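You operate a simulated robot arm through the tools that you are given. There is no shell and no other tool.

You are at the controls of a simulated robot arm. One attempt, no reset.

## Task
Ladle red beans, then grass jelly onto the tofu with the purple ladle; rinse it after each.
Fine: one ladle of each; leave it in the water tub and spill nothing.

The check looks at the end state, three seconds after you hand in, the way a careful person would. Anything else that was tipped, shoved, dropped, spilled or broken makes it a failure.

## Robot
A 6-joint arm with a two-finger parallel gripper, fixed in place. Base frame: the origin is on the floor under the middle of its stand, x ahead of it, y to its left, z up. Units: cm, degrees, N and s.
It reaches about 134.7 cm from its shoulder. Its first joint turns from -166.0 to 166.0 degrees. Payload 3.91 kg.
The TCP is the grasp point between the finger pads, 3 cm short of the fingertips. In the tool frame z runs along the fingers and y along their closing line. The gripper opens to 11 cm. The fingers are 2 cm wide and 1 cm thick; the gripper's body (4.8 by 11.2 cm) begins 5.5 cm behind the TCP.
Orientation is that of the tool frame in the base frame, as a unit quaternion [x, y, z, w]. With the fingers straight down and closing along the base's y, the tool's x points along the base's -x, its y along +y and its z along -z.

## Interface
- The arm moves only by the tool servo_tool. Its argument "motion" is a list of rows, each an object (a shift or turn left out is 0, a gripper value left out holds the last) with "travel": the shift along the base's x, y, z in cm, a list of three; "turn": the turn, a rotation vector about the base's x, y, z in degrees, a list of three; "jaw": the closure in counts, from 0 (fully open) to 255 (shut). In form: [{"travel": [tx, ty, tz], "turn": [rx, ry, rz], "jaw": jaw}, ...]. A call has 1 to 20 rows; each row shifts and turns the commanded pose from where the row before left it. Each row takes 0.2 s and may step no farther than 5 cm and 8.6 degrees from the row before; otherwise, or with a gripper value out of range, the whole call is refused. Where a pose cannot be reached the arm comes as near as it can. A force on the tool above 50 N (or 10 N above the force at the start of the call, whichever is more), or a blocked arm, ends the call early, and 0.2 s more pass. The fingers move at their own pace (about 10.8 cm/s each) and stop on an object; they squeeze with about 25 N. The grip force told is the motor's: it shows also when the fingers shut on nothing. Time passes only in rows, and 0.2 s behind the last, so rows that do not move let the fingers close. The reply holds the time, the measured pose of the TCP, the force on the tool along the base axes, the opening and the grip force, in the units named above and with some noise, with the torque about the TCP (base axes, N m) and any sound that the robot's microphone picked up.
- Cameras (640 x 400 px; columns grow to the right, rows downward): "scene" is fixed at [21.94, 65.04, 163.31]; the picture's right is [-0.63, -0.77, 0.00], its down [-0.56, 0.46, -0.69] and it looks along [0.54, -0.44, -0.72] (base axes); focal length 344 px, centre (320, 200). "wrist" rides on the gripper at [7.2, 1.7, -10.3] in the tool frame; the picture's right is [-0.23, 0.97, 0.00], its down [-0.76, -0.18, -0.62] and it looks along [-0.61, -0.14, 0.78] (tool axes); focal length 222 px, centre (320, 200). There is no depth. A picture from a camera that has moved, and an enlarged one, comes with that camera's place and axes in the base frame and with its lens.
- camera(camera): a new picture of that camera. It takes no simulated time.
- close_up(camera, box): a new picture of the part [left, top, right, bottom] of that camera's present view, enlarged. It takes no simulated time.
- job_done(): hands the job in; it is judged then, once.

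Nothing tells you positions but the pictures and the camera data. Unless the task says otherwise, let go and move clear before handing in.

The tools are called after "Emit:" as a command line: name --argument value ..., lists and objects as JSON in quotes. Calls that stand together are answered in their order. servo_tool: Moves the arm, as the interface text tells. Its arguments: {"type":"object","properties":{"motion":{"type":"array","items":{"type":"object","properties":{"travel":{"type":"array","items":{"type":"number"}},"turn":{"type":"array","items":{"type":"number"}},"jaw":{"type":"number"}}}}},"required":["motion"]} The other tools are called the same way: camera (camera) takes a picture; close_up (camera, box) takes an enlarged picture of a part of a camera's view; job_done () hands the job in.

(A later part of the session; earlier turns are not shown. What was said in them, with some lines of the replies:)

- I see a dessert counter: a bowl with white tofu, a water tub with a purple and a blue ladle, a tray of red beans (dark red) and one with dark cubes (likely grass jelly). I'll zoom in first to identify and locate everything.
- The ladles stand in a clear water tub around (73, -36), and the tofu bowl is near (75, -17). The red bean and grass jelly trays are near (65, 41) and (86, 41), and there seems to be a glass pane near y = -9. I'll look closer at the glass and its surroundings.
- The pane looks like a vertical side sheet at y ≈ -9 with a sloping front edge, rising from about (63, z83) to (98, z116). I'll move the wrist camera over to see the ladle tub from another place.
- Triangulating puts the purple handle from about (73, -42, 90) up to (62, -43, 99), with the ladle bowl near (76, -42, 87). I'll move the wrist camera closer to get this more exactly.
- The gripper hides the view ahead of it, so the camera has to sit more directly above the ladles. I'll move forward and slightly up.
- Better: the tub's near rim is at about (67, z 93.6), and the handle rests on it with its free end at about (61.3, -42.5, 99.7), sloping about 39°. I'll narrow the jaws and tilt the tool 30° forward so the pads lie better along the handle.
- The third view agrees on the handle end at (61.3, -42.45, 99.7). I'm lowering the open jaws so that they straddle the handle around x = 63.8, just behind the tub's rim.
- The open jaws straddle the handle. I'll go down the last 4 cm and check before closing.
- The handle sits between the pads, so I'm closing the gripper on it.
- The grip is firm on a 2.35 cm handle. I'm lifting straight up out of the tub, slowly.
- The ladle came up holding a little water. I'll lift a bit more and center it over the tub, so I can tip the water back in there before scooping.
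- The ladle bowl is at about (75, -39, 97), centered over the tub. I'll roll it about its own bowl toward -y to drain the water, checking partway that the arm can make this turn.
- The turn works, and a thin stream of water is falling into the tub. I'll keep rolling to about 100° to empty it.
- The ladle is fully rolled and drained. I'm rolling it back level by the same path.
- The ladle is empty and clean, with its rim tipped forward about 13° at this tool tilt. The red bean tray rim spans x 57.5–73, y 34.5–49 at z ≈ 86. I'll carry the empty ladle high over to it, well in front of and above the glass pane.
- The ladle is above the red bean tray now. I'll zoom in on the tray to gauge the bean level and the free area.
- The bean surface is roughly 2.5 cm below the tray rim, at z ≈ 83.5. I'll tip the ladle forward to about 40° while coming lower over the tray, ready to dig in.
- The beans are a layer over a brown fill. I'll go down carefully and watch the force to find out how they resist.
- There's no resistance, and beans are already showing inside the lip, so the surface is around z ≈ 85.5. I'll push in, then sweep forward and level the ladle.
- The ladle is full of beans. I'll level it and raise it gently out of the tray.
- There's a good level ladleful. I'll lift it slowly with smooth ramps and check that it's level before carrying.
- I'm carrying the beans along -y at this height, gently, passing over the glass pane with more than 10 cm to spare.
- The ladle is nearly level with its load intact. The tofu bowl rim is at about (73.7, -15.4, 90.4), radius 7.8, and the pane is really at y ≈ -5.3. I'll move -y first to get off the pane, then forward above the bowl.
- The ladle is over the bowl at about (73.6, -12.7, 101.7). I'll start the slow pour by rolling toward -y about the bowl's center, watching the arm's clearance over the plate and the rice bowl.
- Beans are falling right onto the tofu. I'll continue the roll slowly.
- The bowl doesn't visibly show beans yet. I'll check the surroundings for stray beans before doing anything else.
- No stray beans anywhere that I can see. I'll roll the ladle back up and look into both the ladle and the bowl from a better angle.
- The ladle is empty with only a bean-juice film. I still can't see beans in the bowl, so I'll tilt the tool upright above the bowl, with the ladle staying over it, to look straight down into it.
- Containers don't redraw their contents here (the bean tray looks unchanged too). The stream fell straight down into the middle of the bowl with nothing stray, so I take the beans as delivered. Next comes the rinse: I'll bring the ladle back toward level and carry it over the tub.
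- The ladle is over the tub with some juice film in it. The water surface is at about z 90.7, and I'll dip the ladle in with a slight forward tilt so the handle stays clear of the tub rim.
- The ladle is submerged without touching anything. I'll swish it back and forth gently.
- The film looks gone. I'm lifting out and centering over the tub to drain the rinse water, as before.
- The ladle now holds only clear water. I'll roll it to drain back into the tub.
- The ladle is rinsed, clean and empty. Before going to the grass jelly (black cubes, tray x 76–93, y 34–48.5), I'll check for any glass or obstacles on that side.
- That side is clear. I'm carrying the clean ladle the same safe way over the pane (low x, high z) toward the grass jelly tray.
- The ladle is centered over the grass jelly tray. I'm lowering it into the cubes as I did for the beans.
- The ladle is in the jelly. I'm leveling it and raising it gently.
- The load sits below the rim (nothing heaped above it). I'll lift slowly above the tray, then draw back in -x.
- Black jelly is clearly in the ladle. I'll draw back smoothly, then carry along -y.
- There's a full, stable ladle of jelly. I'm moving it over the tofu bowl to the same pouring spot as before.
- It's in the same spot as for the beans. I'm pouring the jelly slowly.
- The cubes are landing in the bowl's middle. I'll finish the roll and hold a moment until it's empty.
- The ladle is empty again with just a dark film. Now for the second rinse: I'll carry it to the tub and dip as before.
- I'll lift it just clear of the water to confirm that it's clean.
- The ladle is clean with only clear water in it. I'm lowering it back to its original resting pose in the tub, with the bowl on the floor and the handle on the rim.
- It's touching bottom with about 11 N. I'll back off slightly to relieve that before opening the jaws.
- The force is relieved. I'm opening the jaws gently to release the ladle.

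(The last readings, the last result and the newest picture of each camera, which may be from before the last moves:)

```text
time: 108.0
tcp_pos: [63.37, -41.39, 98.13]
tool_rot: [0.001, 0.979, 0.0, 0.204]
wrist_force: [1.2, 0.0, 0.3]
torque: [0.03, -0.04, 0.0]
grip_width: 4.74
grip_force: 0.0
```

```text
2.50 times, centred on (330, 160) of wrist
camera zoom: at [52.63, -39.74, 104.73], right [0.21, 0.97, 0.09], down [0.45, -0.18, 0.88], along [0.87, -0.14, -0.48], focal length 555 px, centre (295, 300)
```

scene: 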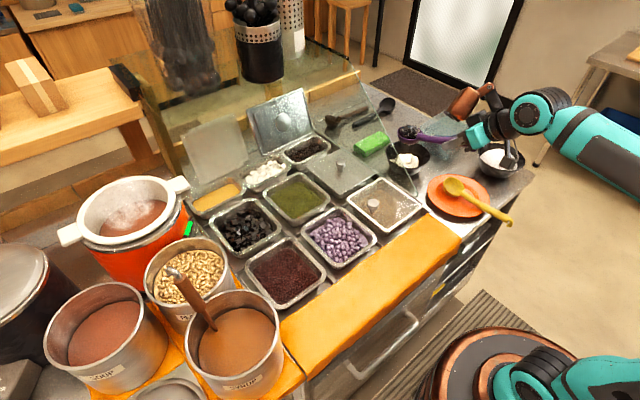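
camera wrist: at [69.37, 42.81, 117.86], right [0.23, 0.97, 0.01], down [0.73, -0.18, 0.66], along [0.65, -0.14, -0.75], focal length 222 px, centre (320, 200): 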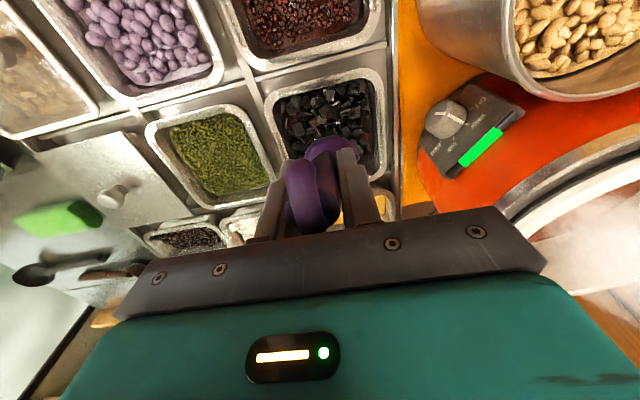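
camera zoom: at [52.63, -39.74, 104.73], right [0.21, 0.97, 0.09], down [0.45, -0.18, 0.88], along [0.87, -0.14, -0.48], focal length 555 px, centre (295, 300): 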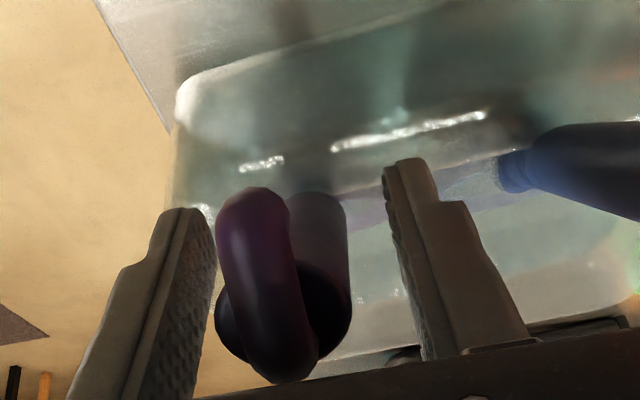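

The ladle rests in the tub on its own. I'm backing the gripper straight out along its fingers.

Emit:
servo_tool --motion '[{"travel": [-0.4, 0, 0.9]}, {"travel": [-0.8, 0, 1.8]}, {"travel": [-0.8, 0, 1.8]}, {"travel": [-1, 0, 2.5]}, {"travel": [-1, 0, 3]}, {"travel": [-1, 0, 4]}, {"travel": [-1, 0, 4.5]}, {}]'

Emit:
close_up --camera "scene" --box '[410, 90, 506, 150]'

Emit:
camera --camera "wrist"

Emit:
camera --camera "scene"

```text
time: 109.8
tcp_pos: [57.62, -41.48, 116.4]
tool_rot: [0.0, 0.979, 0.0, 0.203]
wrist_force: [-0.1, 0.1, 0.5]
torque: [0.01, 0.0, -0.02]
grip_width: 4.73
grip_force: 0.0
```

```text
6.67 times, centred on (458, 120) of scene
camera zoom: at [21.94, 65.04, 163.31], right [-0.63, -0.77, 0.0], down [-0.56, 0.46, -0.69], along [0.54, -0.44, -0.72], focal length 2293 px, centre (-600, 733)
```

zoom: 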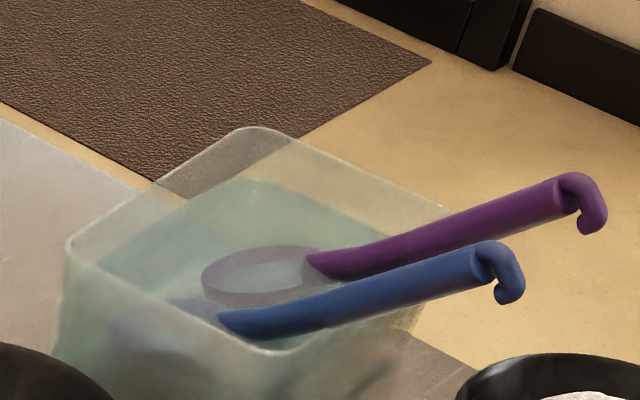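

```text
taken
camera wrist: at [46.84, -39.75, 123.03], right [0.21, 0.97, 0.09], down [0.45, -0.18, 0.88], along [0.87, -0.14, -0.48], focal length 222 px, centre (320, 200)
```

wrist: 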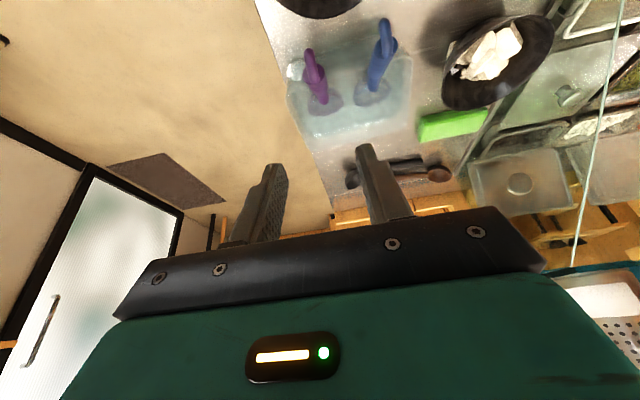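

```text
taken
```

scene: 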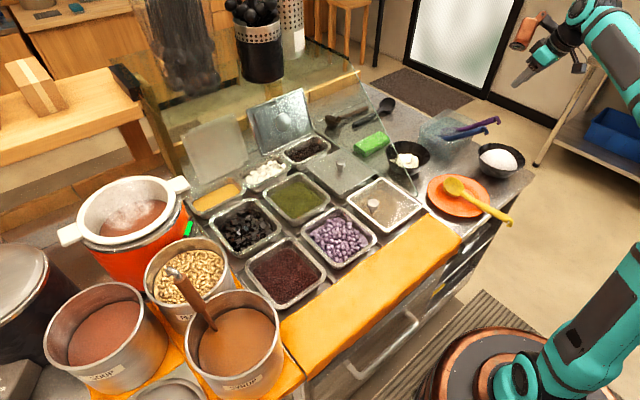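

The ladle is back as it was found. Before handing in I'll look straight down at the bowl and the counter for the end state.

Emit:
servo_tool --motion '[{"travel": [0.5, 3, 1], "turn": [0, 6, 0]}, {"travel": [0.8, 4.5, 1], "turn": [0, 6, 0]}, {"travel": [0.8, 4.5, 1], "turn": [0, 6, 0]}, {"travel": [0.8, 4.5, 0], "turn": [0, 5.5, 0]}, {"travel": [0.8, 4.5, 0]}, {"travel": [0.8, 4, 0]}, {"travel": [0, 2, 0]}, {}]'

Emit:
camera --camera "wrist"

Emit:
close_up --camera "wrist" --box '[220, 60, 420, 200]'

Emit:
close_up --camera "scene" --box '[370, 110, 470, 190]'

```text
time: 111.6
tcp_pos: [61.97, -14.47, 119.78]
tool_rot: [0.001, 1.0, 0.001, 0.0]
wrist_force: [-0.8, 0.4, -0.2]
torque: [-0.02, 0.04, 0.04]
grip_width: 4.73
grip_force: 0.1
```

```text
taken
camera wrist: at [54.79, -12.71, 130.03], right [0.23, 0.97, 0.0], down [0.76, -0.18, 0.62], along [0.61, -0.14, -0.78], focal length 222 px, centre (320, 200)
```

wrist: 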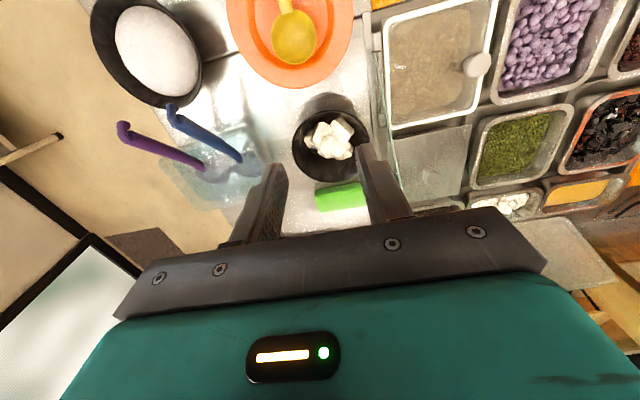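

```text
2.86 times, centred on (320, 130) of wrist
camera zoom: at [54.79, -12.71, 130.03], right [0.23, 0.97, 0.0], down [0.76, -0.18, 0.62], along [0.61, -0.14, -0.78], focal length 635 px, centre (320, 400)
```

zoom: 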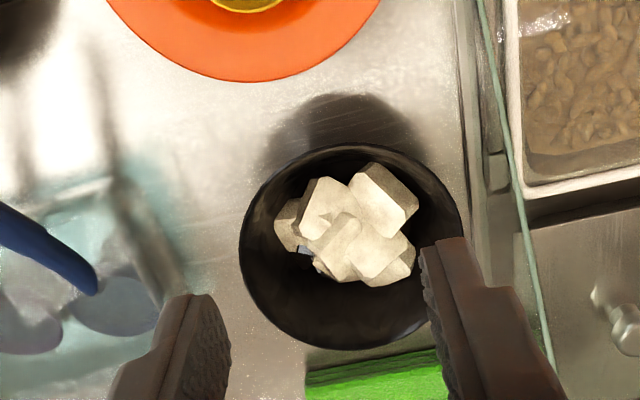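

```text
5.00 times, centred on (420, 150) of scene
camera zoom: at [21.94, 65.04, 163.31], right [-0.63, -0.77, 0.0], down [-0.56, 0.46, -0.69], along [0.54, -0.44, -0.72], focal length 1720 px, centre (-180, 450)
```

zoom: 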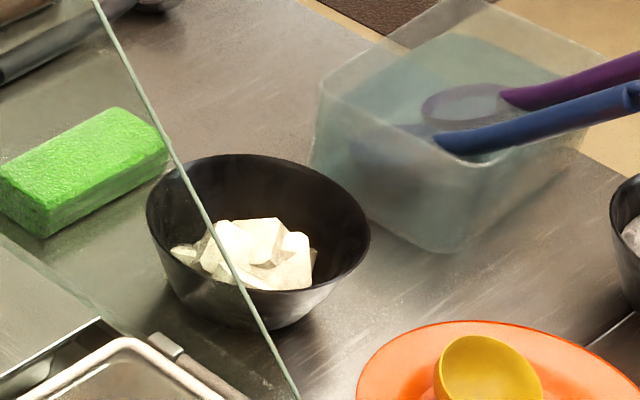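

Emit:
close_up --camera "wrist" --box '[288, 85, 372, 185]'

Emit:
close_up --camera "scene" --box '[392, 135, 448, 175]'

```text
4.00 times, centred on (330, 135) of wrist
camera zoom: at [54.79, -12.71, 130.03], right [0.23, 0.97, 0.0], down [0.76, -0.18, 0.62], along [0.61, -0.14, -0.78], focal length 888 px, centre (280, 460)
```

zoom: 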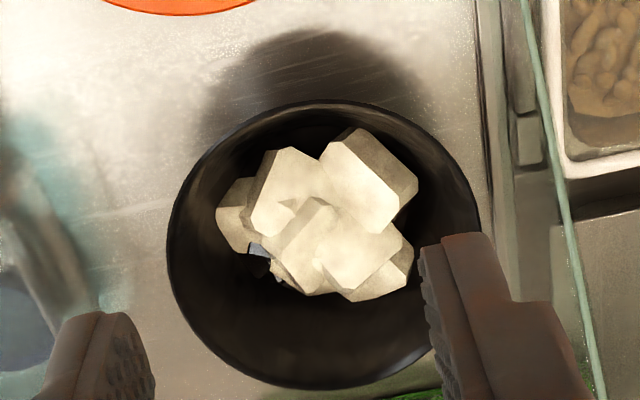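

```text
10.00 times, centred on (420, 155) of scene
camera zoom: at [21.94, 65.04, 163.31], right [-0.63, -0.77, 0.0], down [-0.56, 0.46, -0.69], along [0.54, -0.44, -0.72], focal length 3439 px, centre (-680, 650)
```

zoom: 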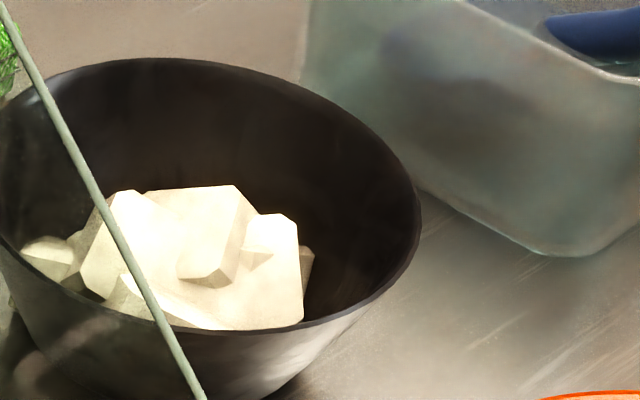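

Emit:
close_up --camera "wrist" --box '[308, 128, 348, 160]'

```text
12.50 times, centred on (328, 144) of wrist
camera zoom: at [54.79, -12.71, 130.03], right [0.23, 0.97, 0.0], down [0.76, -0.18, 0.62], along [0.61, -0.14, -0.78], focal length 2776 px, centre (220, 900)
```

zoom: 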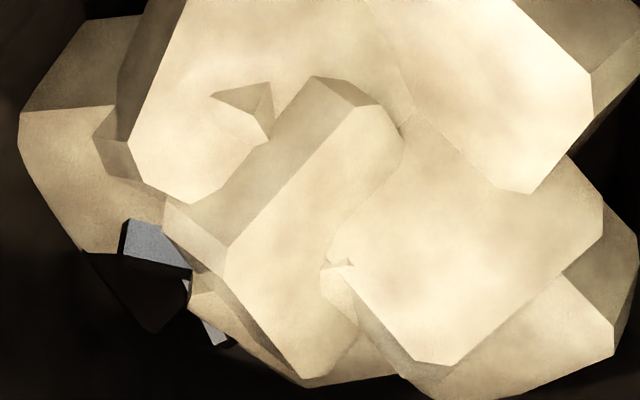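

Jelly cubes are now visible among the tofu at the bottom of the bowl, so the toppings settle low. One last look over the trays and counter for spills.

Emit:
close_up --camera "scene" --box '[200, 160, 440, 310]'

Emit:
close_up --camera "scene" --box '[380, 90, 540, 240]'

```text
2.67 times, centred on (320, 235) of scene
camera zoom: at [21.94, 65.04, 163.31], right [-0.63, -0.77, 0.0], down [-0.56, 0.46, -0.69], along [0.54, -0.44, -0.72], focal length 917 px, centre (320, 107)
```

zoom: 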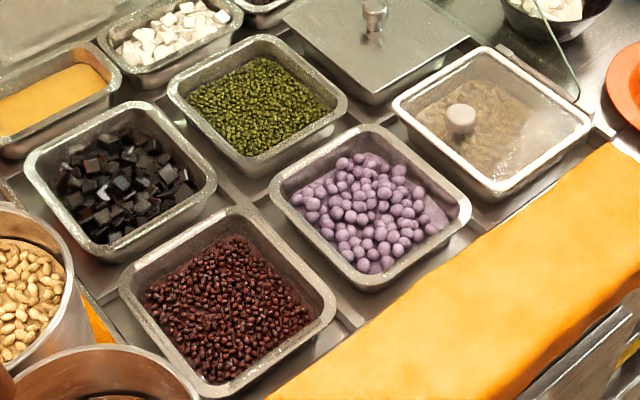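

```text
2.67 times, centred on (460, 165) of scene
camera zoom: at [21.94, 65.04, 163.31], right [-0.63, -0.77, 0.0], down [-0.56, 0.46, -0.69], along [0.54, -0.44, -0.72], focal length 917 px, centre (-53, 293)
```

zoom: 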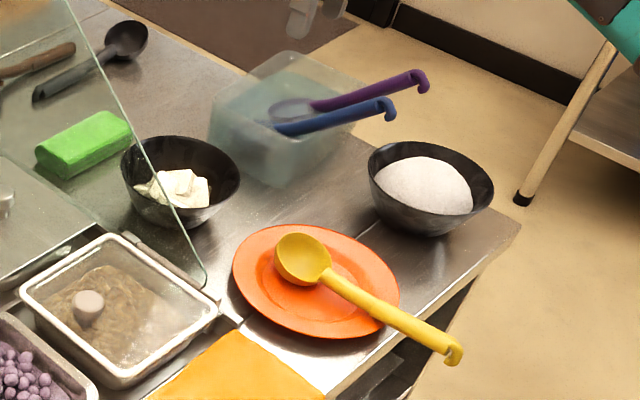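

The counter is clean and nothing has been moved. The rinsed purple ladle rests in the water tub, both toppings were poured into the tofu bowl, and the gripper is empty and clear. I'm handing in.

Emit:
job_done

```text
The job is handed in.
```

I poured one ladle of red beans and then one of grass jelly onto the tofu with the purple ladle. I rinsed the ladle in the water tub after each pour.

- **Toppings:** Both fell straight down into the middle of the bowl. They settle low under the tofu: a few jelly cubes show between the pieces, but the beans never showed in the bowl. For the beans I'm relying on the pour I watched.
- **Ladle:** It came out of both rinses with only clear water in it. It is back in the tub in about the position I found it, with the handle on the rim.
- **Counter:** I saw no spills on the counter or around the trays, and nothing else looks moved. The gripper is empty and held clear above the counter.
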